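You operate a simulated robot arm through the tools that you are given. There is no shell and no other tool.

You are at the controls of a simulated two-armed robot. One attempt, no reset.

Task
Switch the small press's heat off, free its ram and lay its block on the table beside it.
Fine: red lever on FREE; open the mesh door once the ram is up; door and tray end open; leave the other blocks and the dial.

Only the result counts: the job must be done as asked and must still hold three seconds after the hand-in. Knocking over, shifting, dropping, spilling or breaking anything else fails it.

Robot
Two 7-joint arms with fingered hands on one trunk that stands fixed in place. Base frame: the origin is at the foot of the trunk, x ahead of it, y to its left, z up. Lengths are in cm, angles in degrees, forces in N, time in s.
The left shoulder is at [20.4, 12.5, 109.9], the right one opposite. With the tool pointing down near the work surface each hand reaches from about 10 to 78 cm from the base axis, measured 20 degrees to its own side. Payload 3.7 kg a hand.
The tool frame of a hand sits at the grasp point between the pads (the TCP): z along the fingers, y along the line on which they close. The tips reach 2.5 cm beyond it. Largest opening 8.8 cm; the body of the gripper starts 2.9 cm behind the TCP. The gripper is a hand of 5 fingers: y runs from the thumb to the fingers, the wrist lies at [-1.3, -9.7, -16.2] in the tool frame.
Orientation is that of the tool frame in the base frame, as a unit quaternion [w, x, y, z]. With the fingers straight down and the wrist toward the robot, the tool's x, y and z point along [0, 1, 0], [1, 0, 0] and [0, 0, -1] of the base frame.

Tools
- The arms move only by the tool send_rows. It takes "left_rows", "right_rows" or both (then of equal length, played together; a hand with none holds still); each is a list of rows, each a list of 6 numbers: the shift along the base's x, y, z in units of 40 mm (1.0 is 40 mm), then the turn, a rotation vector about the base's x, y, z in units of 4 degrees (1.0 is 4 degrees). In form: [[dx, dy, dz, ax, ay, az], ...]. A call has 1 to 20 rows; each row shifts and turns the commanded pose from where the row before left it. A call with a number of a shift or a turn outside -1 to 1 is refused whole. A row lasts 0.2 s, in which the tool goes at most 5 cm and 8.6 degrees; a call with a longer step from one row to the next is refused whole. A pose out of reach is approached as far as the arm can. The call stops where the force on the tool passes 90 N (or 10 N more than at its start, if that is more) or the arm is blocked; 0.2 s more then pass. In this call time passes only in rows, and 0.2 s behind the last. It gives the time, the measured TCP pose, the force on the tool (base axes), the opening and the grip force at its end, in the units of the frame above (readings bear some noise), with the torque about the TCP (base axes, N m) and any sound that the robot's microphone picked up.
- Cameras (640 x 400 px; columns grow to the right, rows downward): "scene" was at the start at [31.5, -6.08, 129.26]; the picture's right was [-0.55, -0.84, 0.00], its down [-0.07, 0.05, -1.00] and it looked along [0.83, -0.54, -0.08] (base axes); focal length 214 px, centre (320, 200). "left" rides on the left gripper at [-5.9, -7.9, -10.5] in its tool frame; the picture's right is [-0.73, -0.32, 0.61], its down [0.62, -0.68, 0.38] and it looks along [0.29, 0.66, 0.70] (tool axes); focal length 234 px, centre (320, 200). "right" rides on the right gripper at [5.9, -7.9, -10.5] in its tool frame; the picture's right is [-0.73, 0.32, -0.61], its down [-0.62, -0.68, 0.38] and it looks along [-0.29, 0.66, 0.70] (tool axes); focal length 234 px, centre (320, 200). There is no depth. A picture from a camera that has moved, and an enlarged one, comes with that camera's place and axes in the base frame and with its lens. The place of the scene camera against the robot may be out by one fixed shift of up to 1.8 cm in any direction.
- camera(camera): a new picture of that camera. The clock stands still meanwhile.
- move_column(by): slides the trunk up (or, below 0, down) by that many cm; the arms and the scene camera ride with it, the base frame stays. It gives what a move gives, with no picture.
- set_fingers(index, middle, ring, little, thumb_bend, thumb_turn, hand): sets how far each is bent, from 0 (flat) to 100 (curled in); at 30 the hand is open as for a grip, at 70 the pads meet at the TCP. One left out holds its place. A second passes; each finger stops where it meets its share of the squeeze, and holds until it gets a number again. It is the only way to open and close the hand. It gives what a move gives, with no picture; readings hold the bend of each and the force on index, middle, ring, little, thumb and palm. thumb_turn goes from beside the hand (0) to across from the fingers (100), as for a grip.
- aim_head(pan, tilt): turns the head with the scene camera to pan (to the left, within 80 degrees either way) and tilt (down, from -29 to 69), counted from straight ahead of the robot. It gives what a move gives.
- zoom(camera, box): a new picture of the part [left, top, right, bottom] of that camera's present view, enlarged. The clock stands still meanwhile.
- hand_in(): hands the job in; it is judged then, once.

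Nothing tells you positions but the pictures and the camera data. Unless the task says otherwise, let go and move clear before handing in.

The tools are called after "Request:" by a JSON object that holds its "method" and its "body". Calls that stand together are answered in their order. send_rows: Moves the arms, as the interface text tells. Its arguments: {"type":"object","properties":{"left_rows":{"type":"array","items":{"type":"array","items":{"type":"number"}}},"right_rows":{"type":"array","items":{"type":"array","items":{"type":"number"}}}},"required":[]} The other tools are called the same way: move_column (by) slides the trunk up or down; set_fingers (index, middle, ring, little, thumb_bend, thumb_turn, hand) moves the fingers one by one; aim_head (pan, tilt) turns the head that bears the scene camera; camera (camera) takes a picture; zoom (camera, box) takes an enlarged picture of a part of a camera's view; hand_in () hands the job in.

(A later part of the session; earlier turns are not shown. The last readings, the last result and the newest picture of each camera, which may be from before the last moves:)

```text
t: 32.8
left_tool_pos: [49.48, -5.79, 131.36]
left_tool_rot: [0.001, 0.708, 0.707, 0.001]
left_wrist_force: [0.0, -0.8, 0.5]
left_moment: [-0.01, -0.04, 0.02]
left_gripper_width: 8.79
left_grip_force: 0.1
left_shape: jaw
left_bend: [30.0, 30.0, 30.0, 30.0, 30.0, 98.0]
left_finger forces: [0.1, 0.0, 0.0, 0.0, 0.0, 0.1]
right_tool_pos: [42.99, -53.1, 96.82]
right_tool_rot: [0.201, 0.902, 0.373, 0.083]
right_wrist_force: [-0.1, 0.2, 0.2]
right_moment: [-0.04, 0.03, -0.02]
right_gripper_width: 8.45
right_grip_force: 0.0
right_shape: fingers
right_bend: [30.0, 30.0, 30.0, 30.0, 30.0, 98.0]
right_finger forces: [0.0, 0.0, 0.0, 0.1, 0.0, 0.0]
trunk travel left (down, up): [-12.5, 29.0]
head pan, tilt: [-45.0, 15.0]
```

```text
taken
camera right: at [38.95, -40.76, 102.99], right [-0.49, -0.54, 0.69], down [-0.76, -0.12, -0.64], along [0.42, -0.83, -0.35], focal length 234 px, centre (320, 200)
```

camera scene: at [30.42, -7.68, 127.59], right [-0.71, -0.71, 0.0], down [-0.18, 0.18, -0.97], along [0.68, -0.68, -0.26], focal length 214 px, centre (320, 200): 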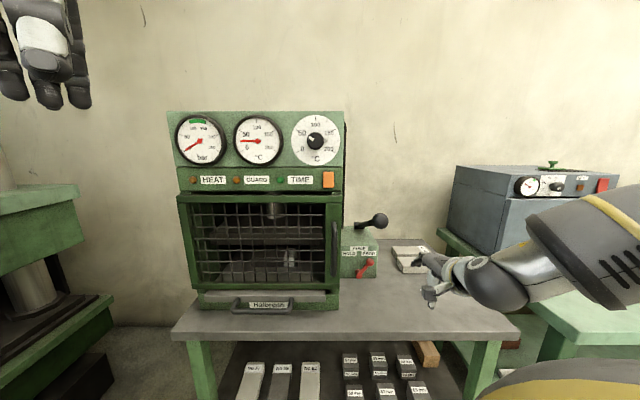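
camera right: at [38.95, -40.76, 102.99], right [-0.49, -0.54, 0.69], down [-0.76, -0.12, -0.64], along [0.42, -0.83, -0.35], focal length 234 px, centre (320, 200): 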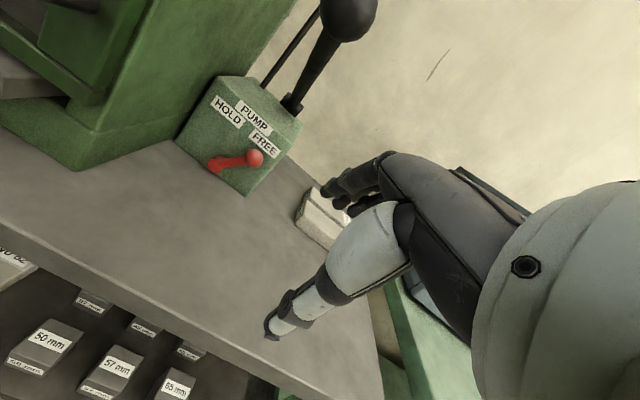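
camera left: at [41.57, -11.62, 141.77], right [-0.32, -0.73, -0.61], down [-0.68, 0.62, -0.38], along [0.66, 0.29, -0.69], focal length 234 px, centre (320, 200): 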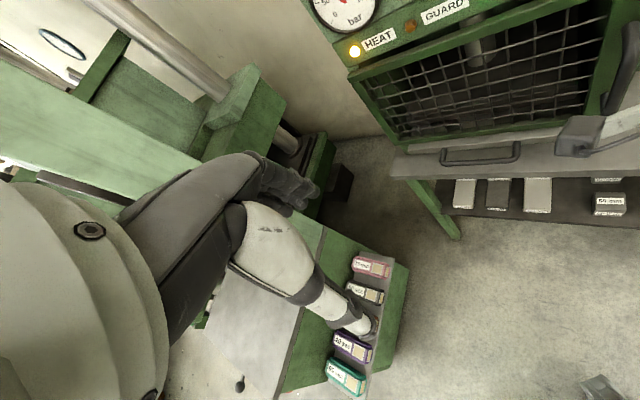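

The hand is open and clear of everything. I rotate it in two halves to a handshake posture (fingers level, palm facing left) while bringing it leftwards low in front of the press.

Request:
{"method": "send_rows", "body": {"right_rows": [[0.119, 0.06, -0.058, 0.2125, -0.956, -0.526], [0.119, 0.06, -0.058, 0.2125, -0.956, -0.526], [0.119, 0.06, -0.058, 0.2125, -0.956, -0.526], [0.119, 0.06, -0.058, 0.2125, -0.956, -0.526], [0.119, 0.06, -0.058, 0.2125, -0.956, -0.526], [0.119, 0.06, -0.058, 0.2125, -0.956, -0.526], [0.119, 0.06, -0.058, 0.2125, -0.956, -0.526], [0.119, 0.06, -0.058, 0.2125, -0.956, -0.526], [0.119, 0.06, -0.058, 0.2125, -0.956, -0.526], [0.119, 0.06, -0.058, 0.2125, -0.956, -0.526], [0.119, 0.06, -0.058, 0.2125, -0.956, -0.526], [0.119, 0.06, -0.058, 0.2125, -0.956, -0.526]]}}

Request:
{"method": "camera", "body": {"camera": "scene"}}

Request:
{"method": "camera", "body": {"camera": "right"}}

```text
t: 35.4
left_tool_pos: [49.43, -5.7, 131.4]
left_tool_rot: [0.0, 0.708, 0.707, 0.002]
left_wrist_force: [0.3, 0.6, -0.1]
left_moment: [-0.02, -0.01, 0.03]
left_gripper_width: 8.78
left_grip_force: 0.0
left_shape: jaw
left_bend: [30.0, 30.0, 30.0, 30.0, 30.0, 98.0]
left_finger forces: [0.0, 0.1, 0.0, 0.0, 0.0, 0.0]
right_tool_pos: [49.03, -50.85, 93.9]
right_tool_rot: [0.263, 0.87, 0.058, 0.413]
right_wrist_force: [0.7, -0.8, 0.3]
right_moment: [0.02, 0.02, -0.03]
right_gripper_width: 8.44
right_grip_force: 0.1
right_shape: fingers
right_bend: [30.0, 30.0, 30.0, 30.0, 30.0, 98.0]
right_finger forces: [0.0, 0.1, 0.0, 0.0, 0.0, 0.0]
right hand out of reach, approached as far as the arm can: row 2, 4
trunk travel left (down, up): [-12.5, 29.0]
head pan, tilt: [-45.0, 15.0]
```

```text
taken
camera scene: at [30.45, -7.69, 127.58], right [-0.71, -0.71, 0.0], down [-0.18, 0.18, -0.97], along [0.68, -0.68, -0.26], focal length 214 px, centre (320, 200)
```

scene: 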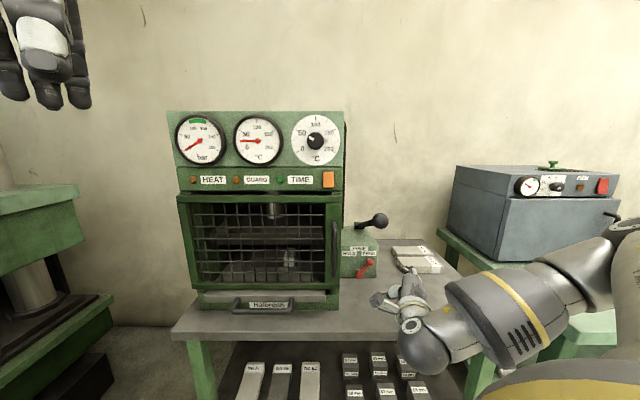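

```text
taken
camera right: at [46.02, -37.98, 99.35], right [-0.97, -0.26, -0.02], down [-0.04, 0.23, -0.97], along [0.25, -0.94, -0.23], focal length 234 px, centre (320, 200)
```

right: 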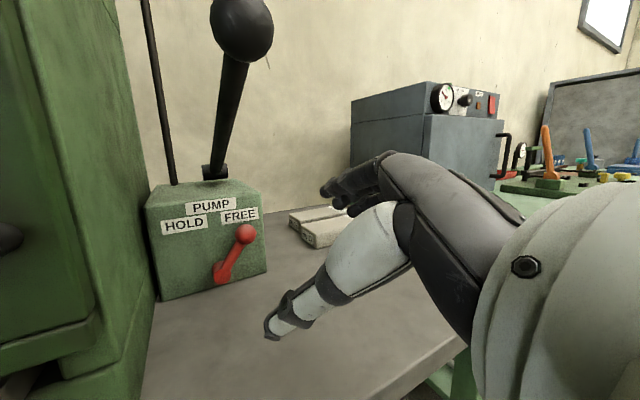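

Halfway, orientation as planned with a nice upright wrist view. I complete the second half of the turn.

Request:
{"method": "send_rows", "body": {"right_rows": [[0.081, 0.123, 0.09, 0.2125, -0.956, -0.526], [0.081, 0.123, 0.09, 0.2125, -0.956, -0.526], [0.081, 0.123, 0.09, 0.2125, -0.956, -0.526], [0.081, 0.123, 0.09, 0.2125, -0.956, -0.526], [0.081, 0.123, 0.09, 0.2125, -0.956, -0.526], [0.081, 0.123, 0.09, 0.2125, -0.956, -0.526], [0.081, 0.123, 0.09, 0.2125, -0.956, -0.526], [0.081, 0.123, 0.09, 0.2125, -0.956, -0.526], [0.081, 0.123, 0.09, 0.2125, -0.956, -0.526], [0.081, 0.123, 0.09, 0.2125, -0.956, -0.526], [0.081, 0.123, 0.09, 0.2125, -0.956, -0.526], [0.081, 0.123, 0.09, 0.2125, -0.956, -0.526]]}}

Request:
{"method": "camera", "body": {"camera": "scene"}}

Request:
{"method": "camera", "body": {"camera": "right"}}

```text
t: 38.0
left_tool_pos: [49.29, -5.71, 131.58]
left_tool_rot: [0.001, 0.707, 0.707, 0.001]
left_wrist_force: [-0.1, 0.6, 0.0]
left_moment: [-0.05, 0.0, -0.01]
left_gripper_width: 8.78
left_grip_force: 0.0
left_shape: jaw
left_bend: [30.0, 30.0, 30.0, 30.0, 30.0, 98.0]
left_finger forces: [0.1, 0.1, 0.1, 0.1, 0.0, 0.0]
right_tool_pos: [45.97, -54.2, 103.01]
right_tool_rot: [0.272, 0.655, -0.266, 0.653]
right_wrist_force: [0.5, 0.7, 0.3]
right_moment: [0.01, -0.05, -0.03]
right_gripper_width: 8.49
right_grip_force: 0.1
right_shape: fingers
right_bend: [30.0, 30.0, 30.0, 30.0, 30.0, 98.0]
right_finger forces: [0.1, 0.0, 0.0, 0.0, 0.0, 0.0]
right hand out of reach, approached as far as the arm can: row 5, 6, 7, 8, 9, 10, 11, 12
trunk travel left (down, up): [-12.5, 29.0]
head pan, tilt: [-45.0, 15.0]
```

```text
taken
camera scene: at [30.38, -7.67, 127.61], right [-0.71, -0.71, 0.0], down [-0.18, 0.18, -0.97], along [0.68, -0.68, -0.26], focal length 214 px, centre (320, 200)
```

scene: 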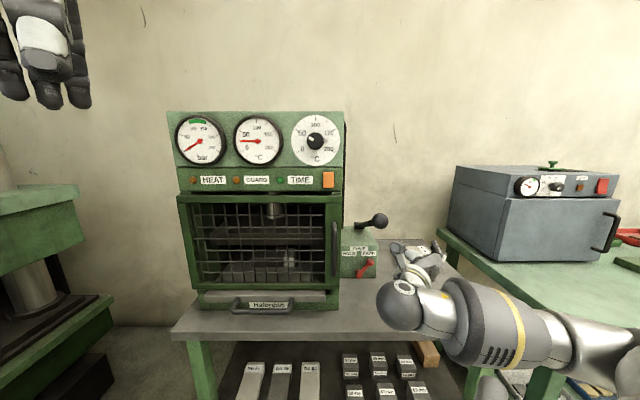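

```text
taken
camera right: at [44.1, -41.21, 108.84], right [-0.66, 0.19, -0.72], down [0.75, 0.21, -0.63], along [0.03, -0.96, -0.28], focal length 234 px, centre (320, 200)
```

right: 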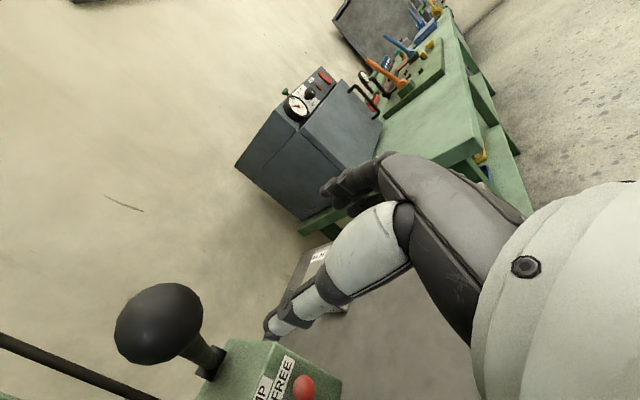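

The posture is right but the arm stopped to the right, with the thumb near the pump knob. I lower the hand below the knob's height first, then slide it left.

Request:
{"method": "send_rows", "body": {"right_rows": [[-0.1, 0.1, -0.5, 0, 0, 0], [0, 0, -0.5, 0, 0, 0], [0, 0, -0.5, 0, 0, 0]]}}

Request:
{"method": "send_rows", "body": {"right_rows": [[0.5, 0.45, 0, 0, 0, 0], [0.5, 0.45, 0, 0, 0, 0]]}}

Request:
{"method": "camera", "body": {"camera": "scene"}}

Request:
{"method": "camera", "body": {"camera": "right"}}

```text
t: 38.8
left_tool_pos: [49.44, -5.76, 131.36]
left_tool_rot: [0.0, 0.707, 0.707, 0.0]
left_wrist_force: [0.6, 0.3, -0.5]
left_moment: [0.0, -0.01, 0.02]
left_gripper_width: 8.75
left_grip_force: 0.1
left_shape: jaw
left_bend: [30.0, 30.0, 30.0, 30.0, 30.0, 98.0]
left_finger forces: [0.0, 0.0, 0.0, 0.1, 0.0, 0.1]
right_tool_pos: [43.28, -55.24, 99.73]
right_tool_rot: [0.27, 0.654, -0.269, 0.653]
right_wrist_force: [-0.5, 1.1, -0.6]
right_moment: [-0.02, 0.0, 0.0]
right_gripper_width: 8.47
right_grip_force: 0.1
right_shape: fingers
right_bend: [30.0, 30.0, 30.0, 30.0, 30.0, 98.0]
right_finger forces: [0.0, 0.1, 0.1, 0.0, 0.0, 0.1]
right hand out of reach, approached as far as the arm can: row 1, 2, 3
trunk travel left (down, up): [-12.5, 29.0]
head pan, tilt: [-45.0, 15.0]
```

```text
t: 39.4
left_tool_pos: [49.48, -5.67, 131.41]
left_tool_rot: [0.001, 0.707, 0.707, 0.001]
left_wrist_force: [-0.2, 0.0, 0.3]
left_moment: [0.02, -0.01, 0.03]
left_gripper_width: 8.75
left_grip_force: 0.0
left_shape: jaw
left_bend: [30.0, 30.0, 30.0, 30.0, 30.0, 98.0]
left_finger forces: [0.0, 0.0, 0.0, 0.0, 0.1, 0.1]
right_tool_pos: [45.27, -54.11, 102.4]
right_tool_rot: [0.271, 0.655, -0.27, 0.652]
right_wrist_force: [-0.2, 0.5, -0.3]
right_moment: [0.0, 0.0, -0.02]
right_gripper_width: 8.47
right_grip_force: 0.1
right_shape: fingers
right_bend: [30.0, 30.0, 30.0, 30.0, 30.0, 98.0]
right_finger forces: [0.0, 0.0, 0.0, 0.1, 0.1, 0.0]
right hand out of reach, approached as far as the arm can: row 1, 2
trunk travel left (down, up): [-12.5, 29.0]
head pan, tilt: [-45.0, 15.0]
```

```text
taken
camera scene: at [30.47, -7.66, 127.58], right [-0.71, -0.71, 0.0], down [-0.18, 0.18, -0.97], along [0.68, -0.68, -0.26], focal length 214 px, centre (320, 200)
```

scene: 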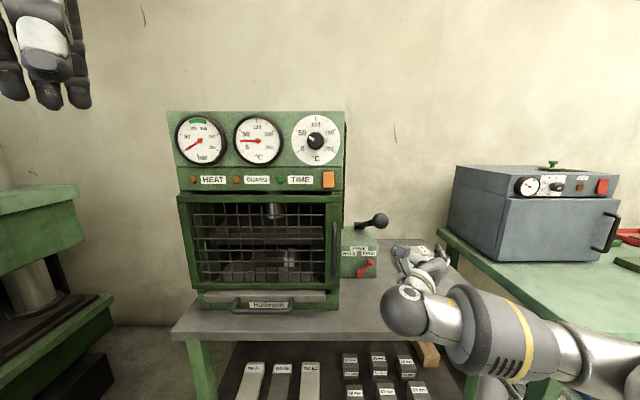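

```text
taken
camera right: at [43.32, -41.17, 108.35], right [-0.66, 0.2, -0.72], down [0.75, 0.21, -0.63], along [0.03, -0.96, -0.29], focal length 234 px, centre (320, 200)
```

right: 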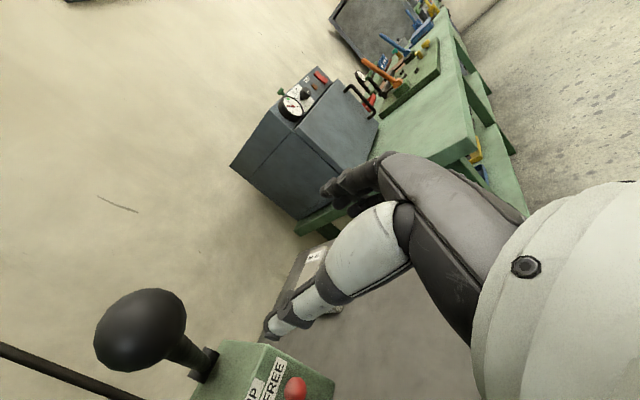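

This posture is at the arm's limit, because the hand axis actually leans 50 degrees off the fingers. A better way is to raise the trunk and use a natural palm-left hook; first I move the right hand away from the pump knob, to the right.

Request:
{"method": "send_rows", "body": {"right_rows": [[-0.4, -0.4, 0, 0, 0, 0], [-0.4, -0.4, 0, 0, 0, 0], [-0.4, -0.4, 0, 0, 0, 0]]}}

Request:
{"method": "camera", "body": {"camera": "right"}}

Request:
{"method": "aim_head", "body": {"pan": -62, "tilt": 20}}

Request:
{"method": "camera", "body": {"camera": "scene"}}

```text
t: 40.2
left_tool_pos: [49.33, -5.85, 131.47]
left_tool_rot: [0.001, 0.707, 0.707, 0.001]
left_wrist_force: [-0.3, 0.2, -0.1]
left_moment: [-0.02, 0.02, -0.02]
left_gripper_width: 8.77
left_grip_force: 0.2
left_shape: jaw
left_bend: [30.0, 30.0, 30.0, 30.0, 30.0, 98.0]
left_finger forces: [0.0, 0.0, 0.0, 0.0, 0.0, 0.1]
right_tool_pos: [40.42, -59.02, 102.48]
right_tool_rot: [0.271, 0.654, -0.269, 0.653]
right_wrist_force: [0.0, 0.1, -0.3]
right_moment: [0.02, 0.02, 0.0]
right_gripper_width: 8.5
right_grip_force: 0.1
right_shape: fingers
right_bend: [30.0, 30.0, 30.0, 30.0, 30.0, 98.0]
right_finger forces: [0.0, 0.0, 0.1, 0.0, 0.0, 0.0]
trunk travel left (down, up): [-12.5, 29.0]
head pan, tilt: [-45.0, 15.0]
```

```text
taken
camera right: at [38.51, -46.05, 108.34], right [-0.66, 0.2, -0.72], down [0.75, 0.21, -0.62], along [0.03, -0.96, -0.29], focal length 234 px, centre (320, 200)
```

right: 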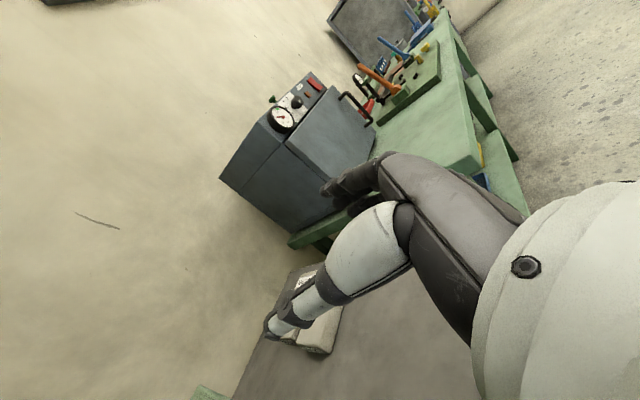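

```text
t: 41.0
left_tool_pos: [49.45, -5.73, 131.41]
left_tool_rot: [0.001, 0.707, 0.707, 0.0]
left_wrist_force: [-0.3, 0.8, -0.7]
left_moment: [0.0, 0.0, 0.01]
left_gripper_width: 8.79
left_grip_force: 0.0
left_shape: jaw
left_bend: [30.0, 30.0, 30.0, 30.0, 30.0, 98.0]
left_finger forces: [0.1, 0.0, 0.2, 0.0, 0.1, 0.0]
right_tool_pos: [40.37, -59.01, 102.39]
right_tool_rot: [0.271, 0.654, -0.269, 0.653]
right_wrist_force: [0.3, 0.9, -1.1]
right_moment: [0.0, -0.03, 0.0]
right_gripper_width: 8.45
right_grip_force: 0.1
right_shape: fingers
right_bend: [30.0, 30.0, 30.0, 30.0, 30.0, 98.0]
right_finger forces: [0.0, 0.1, 0.0, 0.0, 0.0, 0.0]
trunk travel left (down, up): [-12.5, 29.0]
head pan, tilt: [-62.0, 20.0]
```

```text
taken
camera scene: at [28.19, -9.29, 126.78], right [-0.88, -0.47, 0.0], down [-0.16, 0.3, -0.94], along [0.44, -0.83, -0.34], focal length 214 px, centre (320, 200)
```

scene: 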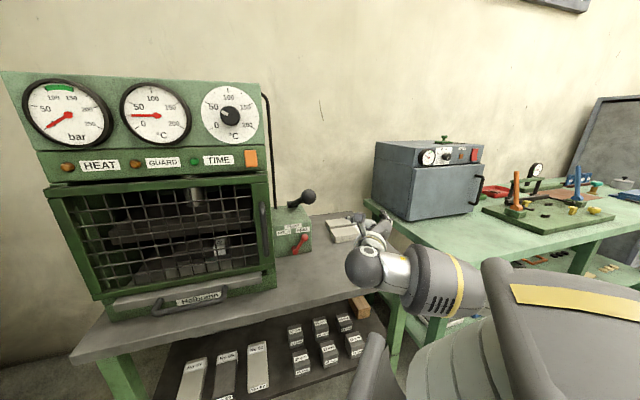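

Hand is clear of the pump knob and everything else. I raise the trunk 20 cm so the arms can work nearer the body.

Request:
{"method": "move_column", "body": {"by": 20}}

Request:
{"method": "aim_head", "body": {"pan": -45, "tilt": 35}}

Request:
{"method": "camera", "body": {"camera": "scene"}}

Request:
{"method": "zoom", "body": {"camera": "scene", "box": [180, 90, 360, 280]}}

```text
t: 43.1
left_tool_pos: [49.64, -5.76, 151.29]
left_tool_rot: [-0.001, 0.707, 0.707, 0.0]
left_wrist_force: [0.6, -0.4, 0.7]
left_moment: [-0.02, 0.0, 0.0]
left_gripper_width: 8.77
left_grip_force: 0.1
left_shape: jaw
left_bend: [30.0, 30.0, 30.0, 30.0, 30.0, 98.0]
left_finger forces: [0.0, 0.0, 0.0, 0.0, 0.0, 0.1]
right_tool_pos: [34.32, -58.94, 129.66]
right_tool_rot: [0.235, 0.569, -0.3, 0.728]
right_wrist_force: [0.4, -0.2, -0.6]
right_moment: [0.0, 0.01, -0.02]
right_gripper_width: 8.48
right_grip_force: 0.0
right_shape: fingers
right_bend: [30.0, 30.0, 30.0, 30.0, 30.0, 98.0]
right_finger forces: [0.0, 0.1, 0.1, 0.0, 0.0, 0.0]
trunk travel left (down, up): [-32.5, 9.0]
head pan, tilt: [-62.0, 20.0]
```

```text
t: 44.0
left_tool_pos: [49.41, -5.84, 151.35]
left_tool_rot: [0.0, 0.707, 0.707, 0.002]
left_wrist_force: [0.4, 1.3, 0.2]
left_moment: [0.06, 0.0, -0.01]
left_gripper_width: 8.78
left_grip_force: 0.1
left_shape: jaw
left_bend: [30.0, 30.0, 30.0, 30.0, 30.0, 98.0]
left_finger forces: [0.0, 0.0, 0.0, 0.0, 0.1, 0.0]
right_tool_pos: [34.41, -59.02, 129.63]
right_tool_rot: [0.235, 0.569, -0.301, 0.729]
right_wrist_force: [-0.3, 0.2, 0.4]
right_moment: [-0.03, -0.01, -0.01]
right_gripper_width: 8.47
right_grip_force: 0.0
right_shape: fingers
right_bend: [30.0, 30.0, 30.0, 30.0, 30.0, 98.0]
right_finger forces: [0.1, 0.1, 0.0, 0.0, 0.1, 0.0]
trunk travel left (down, up): [-32.5, 9.0]
head pan, tilt: [-45.0, 35.0]
```

```text
taken
camera scene: at [11.83, -7.3, 145.92], right [-0.71, -0.71, 0.0], down [-0.4, 0.41, -0.82], along [0.58, -0.58, -0.57], focal length 214 px, centre (320, 200)
```

scene: 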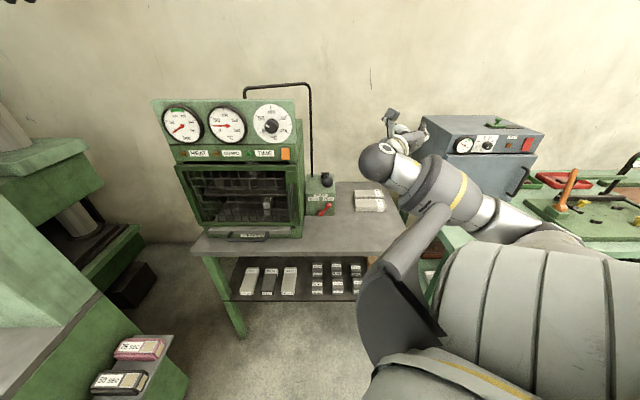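

```text
2.11 times, centred on (270, 185) of scene
camera zoom: at [11.83, -7.3, 145.92], right [-0.71, -0.71, 0.0], down [-0.4, 0.41, -0.82], along [0.58, -0.58, -0.57], focal length 452 px, centre (425, 232)
```

zoom: 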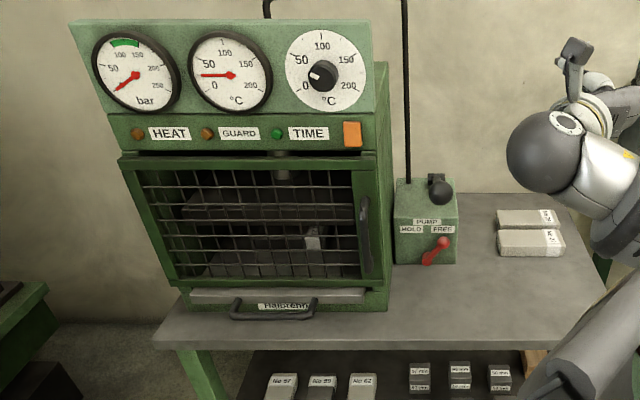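

Raising the trunk also moved the shoulders back about 19 cm, which gives more room to pull. Before turning the hand I measure the door handle's stand-off with a close zoom.

Request:
{"method": "zoom", "body": {"camera": "scene", "box": [270, 140, 350, 220]}}

Request:
{"method": "zoom", "body": {"camera": "scene", "box": [190, 155, 310, 245]}}

Request:
{"method": "camera", "body": {"camera": "right"}}

Request:
{"method": "camera", "body": {"camera": "left"}}

```text
5.00 times, centred on (310, 180) of scene
camera zoom: at [11.83, -7.3, 145.92], right [-0.71, -0.71, 0.0], down [-0.4, 0.41, -0.82], along [0.58, -0.58, -0.57], focal length 1072 px, centre (370, 300)
```

zoom: 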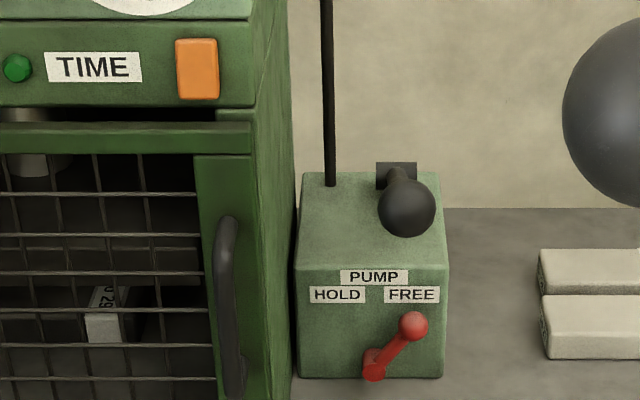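

```text
4.44 times, centred on (250, 200) of scene
camera zoom: at [11.83, -7.3, 145.92], right [-0.71, -0.71, 0.0], down [-0.4, 0.41, -0.82], along [0.58, -0.58, -0.57], focal length 953 px, centre (631, 200)
```

zoom: 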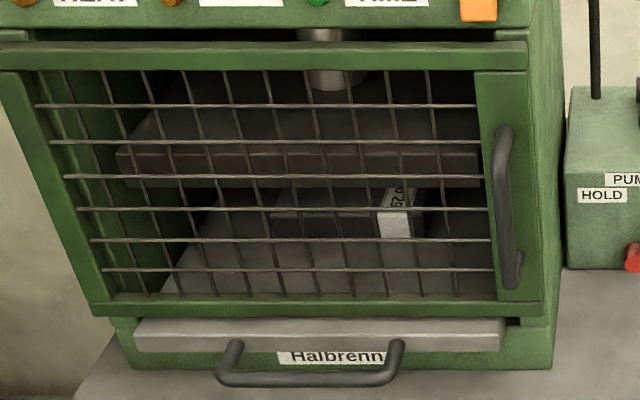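

```text
taken
camera right: at [31.12, -46.08, 134.91], right [-0.46, 0.2, -0.86], down [0.88, 0.21, -0.42], along [0.1, -0.96, -0.27], focal length 234 px, centre (320, 200)
```

right: 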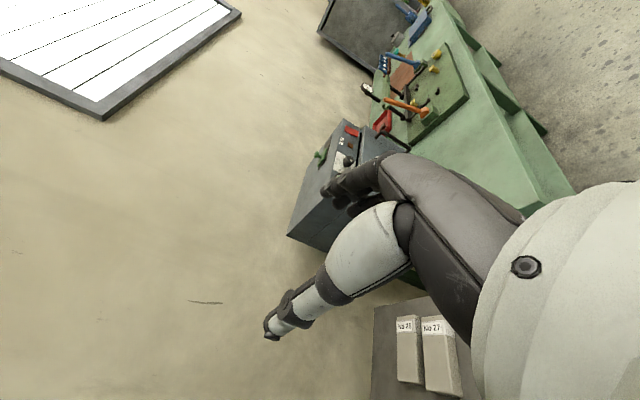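

```text
taken
camera left: at [41.55, -11.62, 161.77], right [-0.32, -0.73, -0.61], down [-0.68, 0.62, -0.38], along [0.66, 0.29, -0.69], focal length 234 px, centre (320, 200)
```

left: 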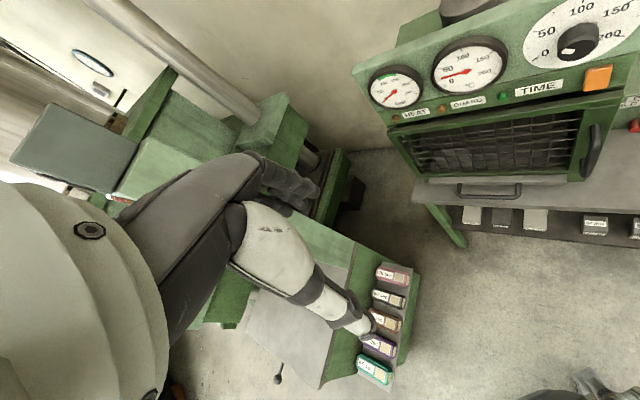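

The block's label reads "No 29". I zoom in with the left camera on the door handle for a second line of sight.

Request:
{"method": "zoom", "body": {"camera": "left", "box": [540, 90, 640, 190]}}

Request:
{"method": "zoom", "body": {"camera": "left", "box": [390, 90, 640, 250]}}

Request:
{"method": "zoom", "body": {"camera": "scene", "box": [295, 170, 325, 220]}}

```text
4.00 times, centred on (590, 140) of left
camera zoom: at [41.55, -11.62, 161.77], right [-0.32, -0.73, -0.61], down [-0.68, 0.62, -0.38], along [0.66, 0.29, -0.69], focal length 937 px, centre (-760, 440)
```

zoom: 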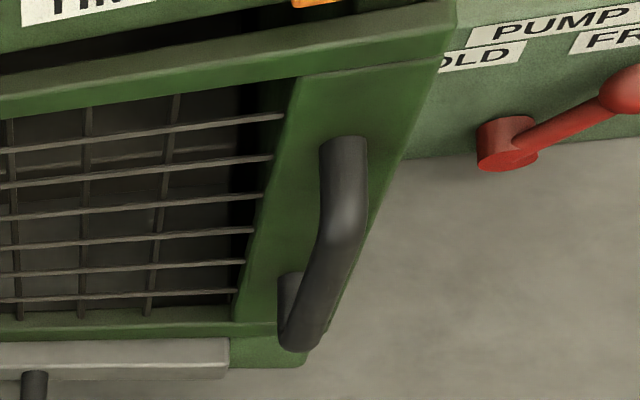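

```text
2.50 times, centred on (515, 170) of left
camera zoom: at [41.55, -11.62, 161.77], right [-0.32, -0.73, -0.61], down [-0.68, 0.62, -0.38], along [0.66, 0.29, -0.69], focal length 585 px, centre (-168, 275)
```

zoom: 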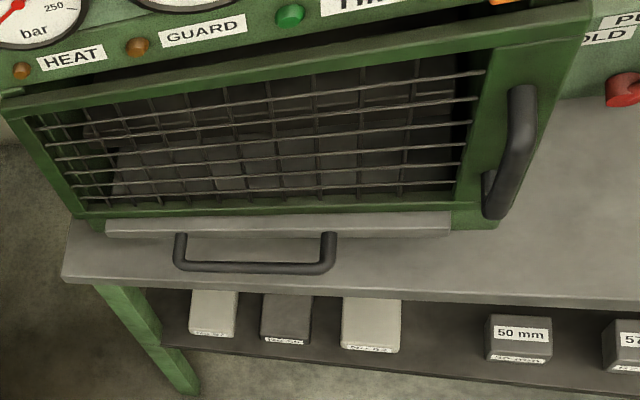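

```text
8.00 times, centred on (310, 195) of scene
camera zoom: at [11.83, -7.3, 145.92], right [-0.71, -0.71, 0.0], down [-0.4, 0.41, -0.82], along [0.58, -0.58, -0.57], focal length 1716 px, centre (400, 240)
```

zoom: 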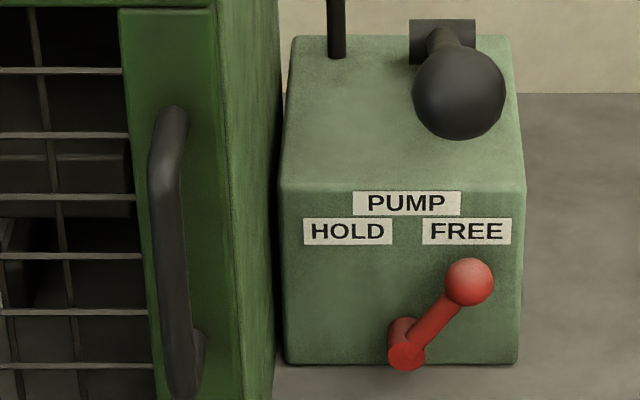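

The handle bar's axis is at about (59.8,-41.7), from z≈96 to 106, standing 3.4 cm off the door face, so fingers fit behind it. I turn the right hand (at safe height) to a palm-left posture with fingers pointing slightly left of straight ahead.

Request:
{"method": "send_rows", "body": {"right_rows": [[0.295, 0.253, 0, -0.122, 0.2123, 0.9925], [0.295, 0.253, 0, -0.122, 0.2123, 0.9925], [0.295, 0.253, 0, -0.122, 0.2123, 0.9925], [0.295, 0.253, 0, -0.122, 0.2123, 0.9925], [0.295, 0.253, 0, -0.122, 0.2123, 0.9925], [0.295, 0.253, 0, -0.122, 0.2123, 0.9925], [0.295, 0.253, 0, -0.122, 0.2123, 0.9925], [0.295, 0.253, 0, -0.122, 0.2123, 0.9925], [0.295, 0.253, 0, -0.122, 0.2123, 0.9925], [0.295, 0.253, 0, -0.122, 0.2123, 0.9925], [0.295, 0.253, 0, -0.122, 0.2123, 0.9925], [0.295, 0.253, 0, -0.122, 0.2123, 0.9925], [0.295, 0.253, 0, -0.122, 0.2123, 0.9925], [0.295, 0.253, 0, -0.122, 0.2123, 0.9925], [0.295, 0.253, 0, -0.122, 0.2123, 0.9925]]}}

Request:
{"method": "camera", "body": {"camera": "scene"}}

Request:
{"method": "camera", "body": {"camera": "right"}}

```text
t: 47.1
left_tool_pos: [49.46, -5.81, 151.41]
left_tool_rot: [0.0, 0.707, 0.707, 0.0]
left_wrist_force: [-0.3, 0.3, -0.5]
left_moment: [0.03, 0.01, 0.0]
left_gripper_width: 8.75
left_grip_force: 0.0
left_shape: jaw
left_bend: [30.0, 30.0, 30.0, 30.0, 30.0, 98.0]
left_finger forces: [0.1, 0.1, 0.0, 0.0, 0.0, 0.1]
right_tool_pos: [51.54, -44.14, 130.1]
right_tool_rot: [-0.092, 0.702, 0.094, 0.7]
right_wrist_force: [-0.4, 0.7, 0.4]
right_moment: [-0.01, 0.02, -0.02]
right_gripper_width: 8.48
right_grip_force: 0.0
right_shape: fingers
right_bend: [30.0, 30.0, 30.0, 30.0, 30.0, 98.0]
right_finger forces: [0.1, 0.0, 0.0, 0.0, 0.0, 0.0]
right hand out of reach, approached as far as the arm can: row 7, 15
trunk travel left (down, up): [-32.5, 9.0]
head pan, tilt: [-45.0, 35.0]
```

```text
taken
camera scene: at [11.86, -7.29, 145.91], right [-0.71, -0.71, 0.0], down [-0.41, 0.41, -0.82], along [0.58, -0.58, -0.57], focal length 214 px, centre (320, 200)
```

scene: 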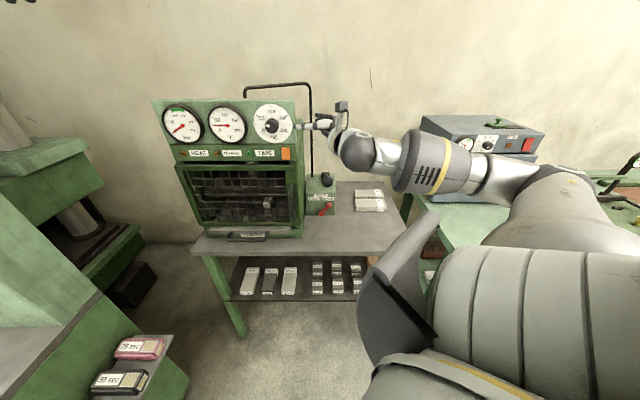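

```text
taken
camera right: at [39.42, -39.28, 135.93], right [-0.5, -0.47, -0.72], down [0.19, 0.76, -0.63], along [0.84, -0.45, -0.29], focal length 234 px, centre (320, 200)
```

right: 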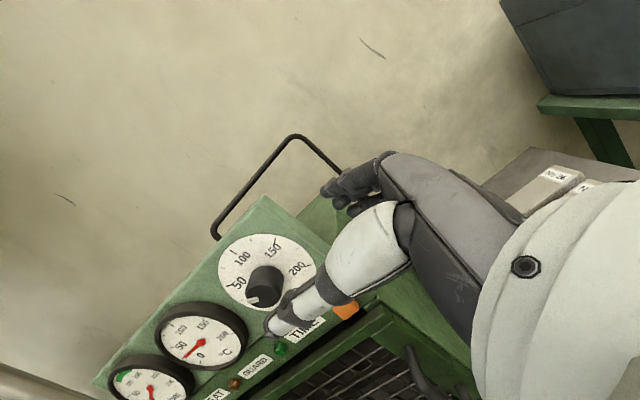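

The hand is in the wanted posture at safe height. I bend the four fingers more so they fit behind the bar, keep the thumb open, and look.

Request:
{"method": "set_fingers", "body": {"hand": "right", "index": 50, "middle": 50, "ring": 50, "little": 50, "thumb_bend": 20, "thumb_turn": 100}}

Request:
{"method": "zoom", "body": {"camera": "scene", "box": [280, 80, 380, 180]}}

Request:
{"method": "camera", "body": {"camera": "right"}}

Request:
{"method": "zoom", "body": {"camera": "left", "box": [440, 0, 640, 150]}}

```text
t: 48.1
left_tool_pos: [49.52, -5.82, 151.33]
left_tool_rot: [0.0, 0.707, 0.707, 0.001]
left_wrist_force: [0.7, 0.1, -0.1]
left_moment: [0.0, 0.02, 0.0]
left_gripper_width: 8.78
left_grip_force: 0.0
left_shape: jaw
left_bend: [30.0, 30.0, 30.0, 30.0, 30.0, 98.0]
left_finger forces: [0.0, 0.1, 0.0, 0.0, 0.0, 0.1]
right_tool_pos: [51.48, -44.12, 130.03]
right_tool_rot: [-0.092, 0.702, 0.093, 0.7]
right_wrist_force: [0.1, -0.5, -0.1]
right_moment: [-0.04, 0.01, 0.05]
right_gripper_width: 7.02
right_grip_force: 0.1
right_shape: fingers
right_bend: [50.0, 50.0, 50.0, 50.0, 20.0, 97.0]
right_finger forces: [0.1, 0.0, 0.0, 0.1, 0.0, 0.0]
trunk travel left (down, up): [-32.5, 9.0]
head pan, tilt: [-45.0, 35.0]
```

```text
4.00 times, centred on (330, 130) of scene
camera zoom: at [11.84, -7.3, 145.91], right [-0.71, -0.71, 0.0], down [-0.41, 0.41, -0.82], along [0.58, -0.58, -0.57], focal length 858 px, centre (280, 480)
```

zoom: 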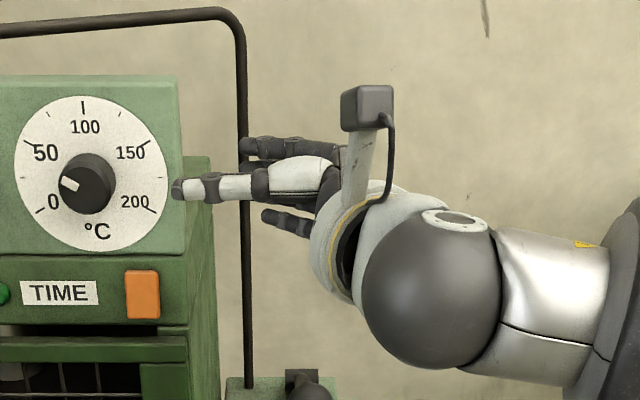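

```text
taken
camera right: at [39.39, -39.3, 135.92], right [-0.5, -0.47, -0.72], down [0.19, 0.76, -0.63], along [0.84, -0.45, -0.29], focal length 234 px, centre (320, 200)
```

right: 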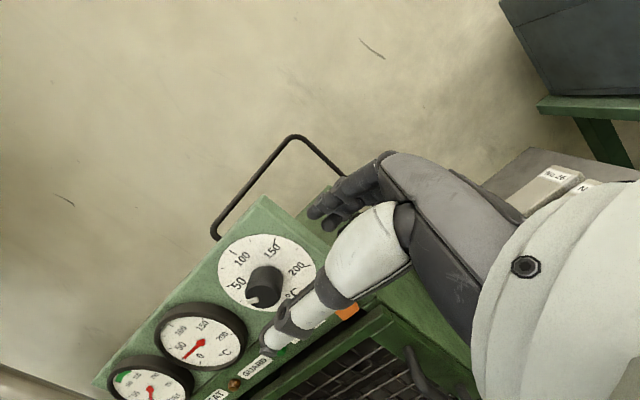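

```text
2.67 times, centred on (540, 75) of left
camera zoom: at [41.56, -11.62, 161.77], right [-0.32, -0.73, -0.61], down [-0.68, 0.62, -0.38], along [0.66, 0.29, -0.69], focal length 624 px, centre (-267, 533)
```

zoom: 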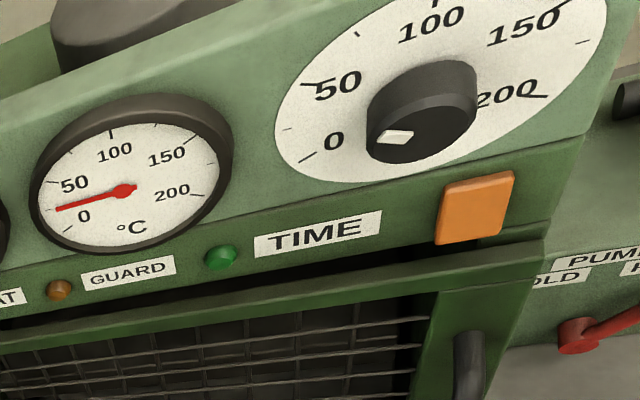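

Index and thumb are positioned well: the thumb on the near side, fingers on the far side. I lower the hand straight down to handle height, still in front and to the right of the handle.

Request:
{"method": "send_rows", "body": {"right_rows": [[0, 0.054, -0.98, 0, 0, 0], [0.01, 0.054, -0.98, 0, 0, 0], [0.01, 0.054, -0.98, 0, 0, 0], [0.01, 0.054, -0.98, 0, 0, 0], [0.01, 0.054, -0.98, 0, 0, 0], [0.01, 0.054, -0.98, 0, 0, 0]]}}

Request:
{"method": "camera", "body": {"camera": "scene"}}

Request:
{"method": "camera", "body": {"camera": "right"}}

Request:
{"method": "camera", "body": {"camera": "left"}}

```text
t: 49.5
left_tool_pos: [49.38, -5.69, 151.38]
left_tool_rot: [0.001, 0.707, 0.707, 0.0]
left_wrist_force: [0.6, 0.7, -0.2]
left_moment: [-0.01, 0.01, -0.03]
left_gripper_width: 8.76
left_grip_force: 0.0
left_shape: jaw
left_bend: [30.0, 30.0, 30.0, 30.0, 30.0, 98.0]
left_finger forces: [0.0, 0.1, 0.1, 0.0, 0.0, 0.1]
right_tool_pos: [42.16, -48.8, 114.91]
right_tool_rot: [-0.091, 0.701, 0.093, 0.701]
right_wrist_force: [0.8, 0.4, 0.4]
right_moment: [0.0, 0.03, -0.05]
right_gripper_width: 7.02
right_grip_force: 0.1
right_shape: fingers
right_bend: [50.0, 50.0, 50.0, 50.0, 20.0, 97.0]
right_finger forces: [0.1, 0.0, 0.0, 0.0, 0.0, 0.0]
right hand out of reach, approached as far as the arm can: row 1, 2, 3, 4, 5, 6
trunk travel left (down, up): [-32.5, 9.0]
head pan, tilt: [-45.0, 35.0]
```

```text
taken
camera scene: at [11.8, -7.25, 145.92], right [-0.71, -0.71, 0.0], down [-0.41, 0.41, -0.82], along [0.58, -0.58, -0.57], focal length 214 px, centre (320, 200)
```

scene: 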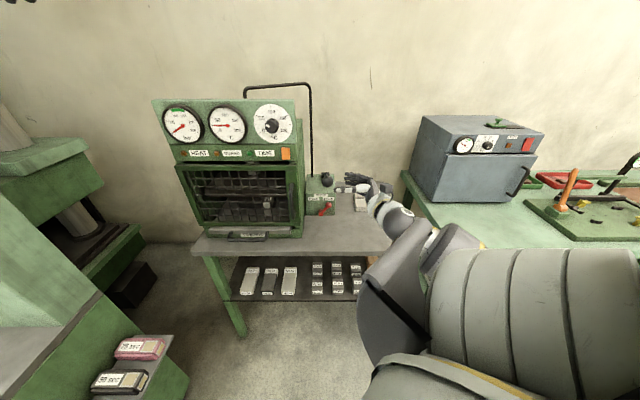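

```text
taken
camera right: at [29.87, -43.79, 120.78], right [-0.5, -0.47, -0.72], down [0.19, 0.76, -0.63], along [0.84, -0.46, -0.29], focal length 234 px, centre (320, 200)
```

right: 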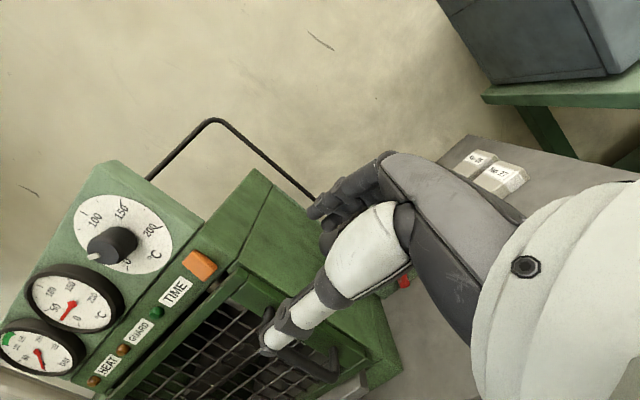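

```text
taken
camera left: at [41.52, -11.56, 161.78], right [-0.32, -0.73, -0.61], down [-0.68, 0.62, -0.38], along [0.66, 0.29, -0.69], focal length 234 px, centre (320, 200)
```

left: 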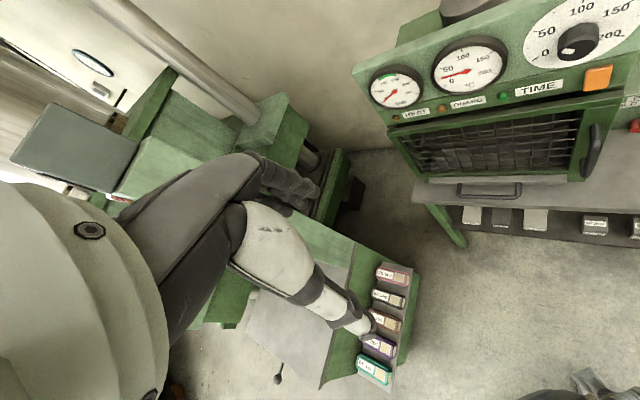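

That posture runs into the wrist's limits at lower heights, so I change plan: hook the handle bar with the straight index finger, palm down, pointing left from the right side of the bar. I shape the hand and turn it accordingly here in free space.

Request:
{"method": "set_fingers", "body": {"hand": "right", "index": 0, "middle": 100, "ring": 100, "little": 100, "thumb_bend": 30, "thumb_turn": 0}}

Request:
{"method": "send_rows", "body": {"right_rows": [[0.02, 0.03, 0, -0.97, 0.129, 0.526], [0.02, 0.03, 0, -0.97, 0.129, 0.526], [0.02, 0.03, 0, -0.97, 0.129, 0.526], [0.02, 0.03, 0, -0.97, 0.129, 0.526], [0.02, 0.03, 0, -0.97, 0.129, 0.526], [0.02, 0.03, 0, -0.97, 0.129, 0.526], [0.02, 0.03, 0, -0.97, 0.129, 0.526], [0.02, 0.03, 0, -0.97, 0.129, 0.526], [0.02, 0.03, 0, -0.97, 0.129, 0.526], [0.02, 0.03, 0, -0.97, 0.129, 0.526], [0.02, 0.03, 0, -0.97, 0.129, 0.526], [0.02, 0.03, 0, -0.97, 0.129, 0.526]]}}

Request:
{"method": "send_rows", "body": {"right_rows": [[0.02, 0.03, 0, -0.97, 0.129, 0.526], [0.02, 0.03, 0, -0.97, 0.129, 0.526], [0.02, 0.03, 0, -0.97, 0.129, 0.526], [0.02, 0.03, 0, -0.97, 0.129, 0.526], [0.02, 0.03, 0, -0.97, 0.129, 0.526], [0.02, 0.03, 0, -0.97, 0.129, 0.526], [0.02, 0.03, 0, -0.97, 0.129, 0.526], [0.02, 0.03, 0, -0.97, 0.129, 0.526], [0.02, 0.03, 0, -0.97, 0.129, 0.526], [0.02, 0.03, 0, -0.97, 0.129, 0.526], [0.02, 0.03, 0, -0.97, 0.129, 0.526], [0.02, 0.03, 0, -0.97, 0.129, 0.526]]}}

Request:
{"method": "camera", "body": {"camera": "scene"}}

Request:
{"method": "camera", "body": {"camera": "right"}}

```text
t: 50.5
left_tool_pos: [49.34, -5.86, 151.43]
left_tool_rot: [0.001, 0.707, 0.707, 0.001]
left_wrist_force: [0.0, 0.1, -0.4]
left_moment: [-0.01, 0.0, 0.02]
left_gripper_width: 8.78
left_grip_force: 0.0
left_shape: jaw
left_bend: [30.0, 30.0, 30.0, 30.0, 30.0, 98.0]
left_finger forces: [0.0, 0.1, 0.0, 0.0, 0.0, 0.0]
right_tool_pos: [42.04, -48.73, 114.9]
right_tool_rot: [-0.092, 0.701, 0.092, 0.701]
right_wrist_force: [-0.4, 0.1, 0.4]
right_moment: [0.01, 0.02, 0.02]
right_gripper_width: 12.58
right_grip_force: 0.0
right_shape: fingers
right_bend: [0.0, 100.0, 100.0, 100.0, 30.0, 0.0]
right_finger forces: [0.1, 0.0, 0.1, 0.0, 0.0, 0.0]
trunk travel left (down, up): [-32.5, 9.0]
head pan, tilt: [-45.0, 35.0]
```

```text
t: 53.1
left_tool_pos: [49.4, -5.7, 151.39]
left_tool_rot: [0.001, 0.707, 0.707, 0.0]
left_wrist_force: [0.6, 0.3, 0.2]
left_moment: [-0.01, -0.02, 0.02]
left_gripper_width: 8.79
left_grip_force: 0.0
left_shape: jaw
left_bend: [30.0, 30.0, 30.0, 30.0, 30.0, 98.0]
left_finger forces: [0.1, 0.1, 0.0, 0.0, 0.1, 0.0]
right_tool_pos: [42.96, -47.21, 115.09]
right_tool_rot: [0.039, 0.679, 0.502, 0.534]
right_wrist_force: [-0.1, -0.1, 0.4]
right_moment: [-0.01, 0.01, 0.0]
right_gripper_width: 12.58
right_grip_force: 0.1
right_shape: fingers
right_bend: [0.0, 100.0, 100.0, 100.0, 30.0, 0.0]
right_finger forces: [0.1, 0.1, 0.0, 0.0, 0.0, 0.0]
trunk travel left (down, up): [-32.5, 9.0]
head pan, tilt: [-45.0, 35.0]
```

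```text
t: 55.8
left_tool_pos: [49.39, -5.73, 151.43]
left_tool_rot: [0.001, 0.707, 0.707, 0.0]
left_wrist_force: [0.1, -0.2, 0.3]
left_moment: [-0.01, 0.0, -0.01]
left_gripper_width: 8.77
left_grip_force: 0.1
left_shape: jaw
left_bend: [30.0, 30.0, 30.0, 30.0, 30.0, 98.0]
left_finger forces: [0.1, 0.0, 0.1, 0.0, 0.1, 0.0]
right_tool_pos: [44.11, -45.76, 114.92]
right_tool_rot: [0.162, 0.513, 0.804, 0.253]
right_wrist_force: [0.1, -0.3, -1.0]
right_moment: [-0.04, -0.04, -0.02]
right_gripper_width: 12.57
right_grip_force: 0.1
right_shape: fingers
right_bend: [0.0, 100.0, 100.0, 100.0, 30.0, 0.0]
right_finger forces: [0.0, 0.0, 0.0, 0.1, 0.0, 0.0]
trunk travel left (down, up): [-32.5, 9.0]
head pan, tilt: [-45.0, 35.0]
```

```text
taken
camera scene: at [11.86, -7.28, 145.91], right [-0.71, -0.71, 0.0], down [-0.41, 0.41, -0.82], along [0.58, -0.58, -0.57], focal length 214 px, centre (320, 200)
```

scene: 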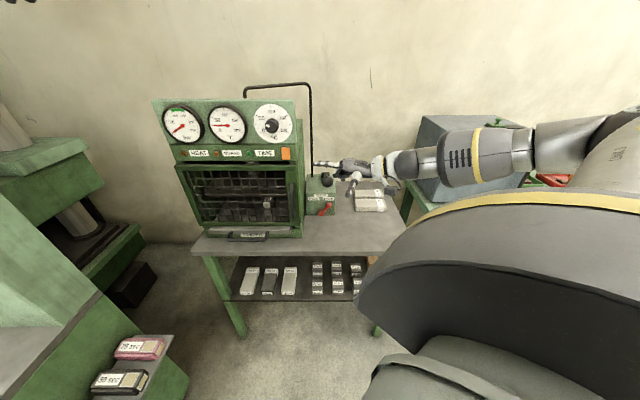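

```text
taken
camera right: at [30.23, -45.72, 119.02], right [0.23, -0.69, 0.68], down [-0.04, -0.71, -0.7], along [0.97, 0.13, -0.19], focal length 234 px, centre (320, 200)
```

right: 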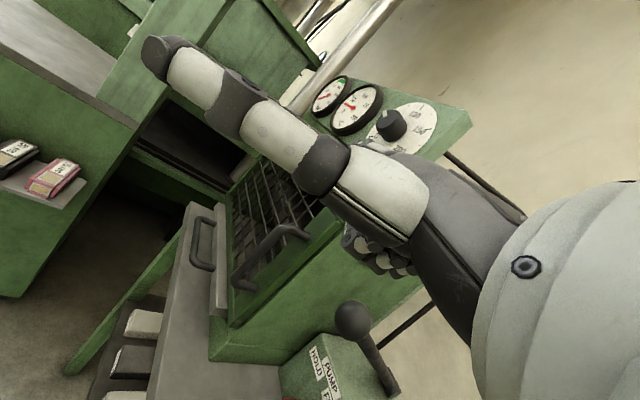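

That orientation is reached comfortably, with the forearm in line. I zoom in to see where index and thumb lie.

Request:
{"method": "zoom", "body": {"camera": "scene", "box": [290, 120, 430, 220]}}

Request:
{"method": "set_fingers", "body": {"hand": "right", "thumb_bend": 0, "thumb_turn": 0}}

Request:
{"method": "zoom", "body": {"camera": "scene", "box": [290, 120, 430, 220]}}

Request:
{"method": "camera", "body": {"camera": "right"}}

```text
4.00 times, centred on (360, 170) of scene
camera zoom: at [11.86, -7.28, 145.91], right [-0.71, -0.71, 0.0], down [-0.41, 0.41, -0.82], along [0.58, -0.58, -0.57], focal length 858 px, centre (160, 320)
```

zoom: 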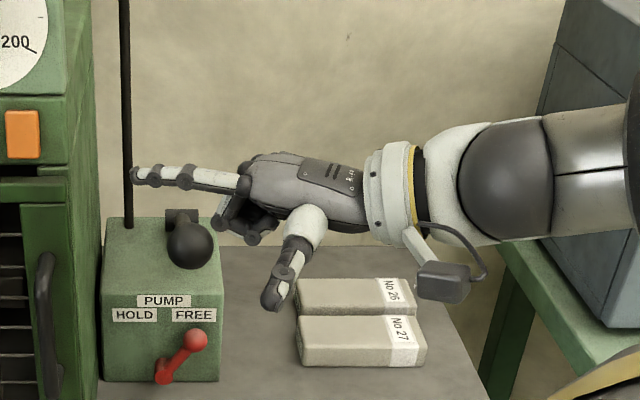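

```text
t: 56.8
left_tool_pos: [49.53, -5.81, 151.41]
left_tool_rot: [0.001, 0.707, 0.707, 0.001]
left_wrist_force: [-0.7, 0.8, -1.2]
left_moment: [0.01, 0.01, -0.03]
left_gripper_width: 8.77
left_grip_force: 0.1
left_shape: jaw
left_bend: [30.0, 30.0, 30.0, 30.0, 30.0, 98.0]
left_finger forces: [0.0, 0.0, 0.0, 0.0, 0.0, 0.0]
right_tool_pos: [44.06, -45.72, 114.95]
right_tool_rot: [0.162, 0.514, 0.803, 0.253]
right_wrist_force: [0.7, 0.4, 0.2]
right_moment: [0.03, 0.03, -0.03]
right_gripper_width: 13.89
right_grip_force: 0.0
right_shape: fingers
right_bend: [0.0, 100.0, 100.0, 100.0, 0.0, 0.0]
right_finger forces: [0.0, 0.0, 0.0, 0.0, 0.1, 0.0]
trunk travel left (down, up): [-32.5, 9.0]
head pan, tilt: [-45.0, 35.0]
```

```text
4.00 times, centred on (360, 170) of scene
camera zoom: at [11.84, -7.3, 145.91], right [-0.71, -0.71, 0.0], down [-0.41, 0.41, -0.82], along [0.58, -0.58, -0.57], focal length 858 px, centre (160, 320)
```

zoom: 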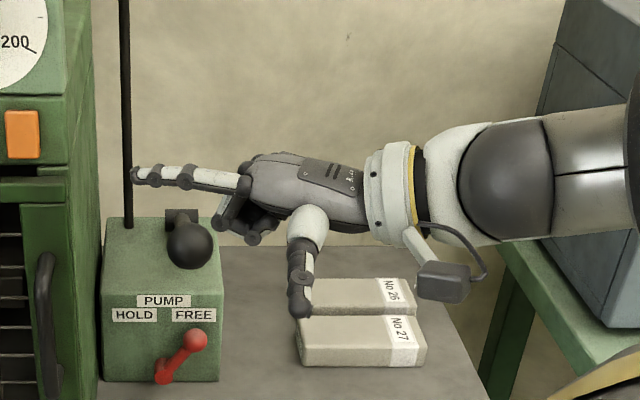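

```text
taken
camera right: at [30.21, -45.73, 119.02], right [0.23, -0.69, 0.68], down [-0.05, -0.71, -0.7], along [0.97, 0.13, -0.19], focal length 234 px, centre (320, 200)
```

right: 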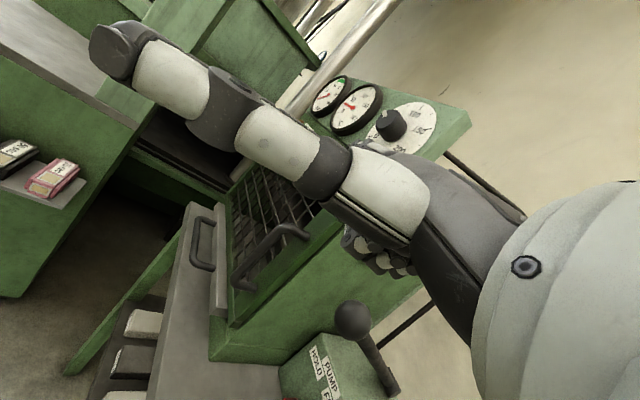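

The index points left, thumb out of the way. I lower the trunk back by 20 cm, which brings the hand down in front of the table.

Request:
{"method": "move_column", "body": {"by": -20}}

Request:
{"method": "camera", "body": {"camera": "scene"}}

Request:
{"method": "camera", "body": {"camera": "right"}}

```text
t: 58.9
left_tool_pos: [49.2, -5.77, 131.49]
left_tool_rot: [0.001, 0.706, 0.708, 0.002]
left_wrist_force: [0.1, 0.2, -0.1]
left_moment: [0.01, 0.0, -0.02]
left_gripper_width: 8.75
left_grip_force: 0.0
left_shape: jaw
left_bend: [30.0, 30.0, 30.0, 30.0, 30.0, 98.0]
left_finger forces: [0.0, 0.1, 0.1, 0.0, 0.0, 0.1]
right_tool_pos: [43.85, -45.84, 95.07]
right_tool_rot: [0.163, 0.513, 0.804, 0.254]
right_wrist_force: [-0.3, -0.1, -0.2]
right_moment: [-0.01, 0.0, -0.03]
right_gripper_width: 13.88
right_grip_force: 0.0
right_shape: fingers
right_bend: [0.0, 100.0, 100.0, 100.0, 0.0, 0.0]
right_finger forces: [0.0, 0.1, 0.1, 0.0, 0.1, 0.0]
trunk travel left (down, up): [-12.5, 29.0]
head pan, tilt: [-45.0, 35.0]
```

```text
taken
camera scene: at [29.93, -7.29, 124.44], right [-0.71, -0.71, 0.0], down [-0.4, 0.41, -0.82], along [0.58, -0.58, -0.57], focal length 214 px, centre (320, 200)
```

scene: 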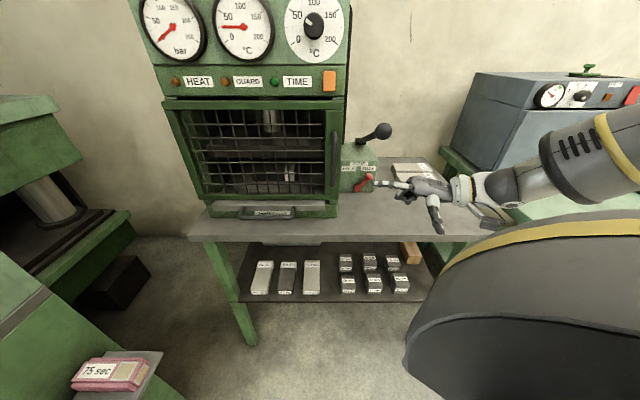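

```text
taken
camera right: at [30.09, -45.77, 99.09], right [0.23, -0.69, 0.68], down [-0.04, -0.71, -0.7], along [0.97, 0.13, -0.19], focal length 234 px, centre (320, 200)
```

right: 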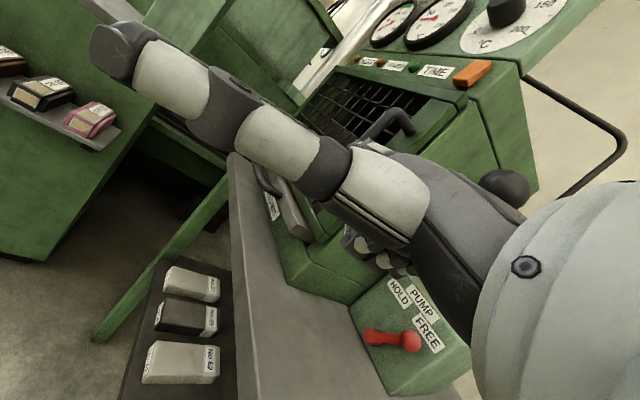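

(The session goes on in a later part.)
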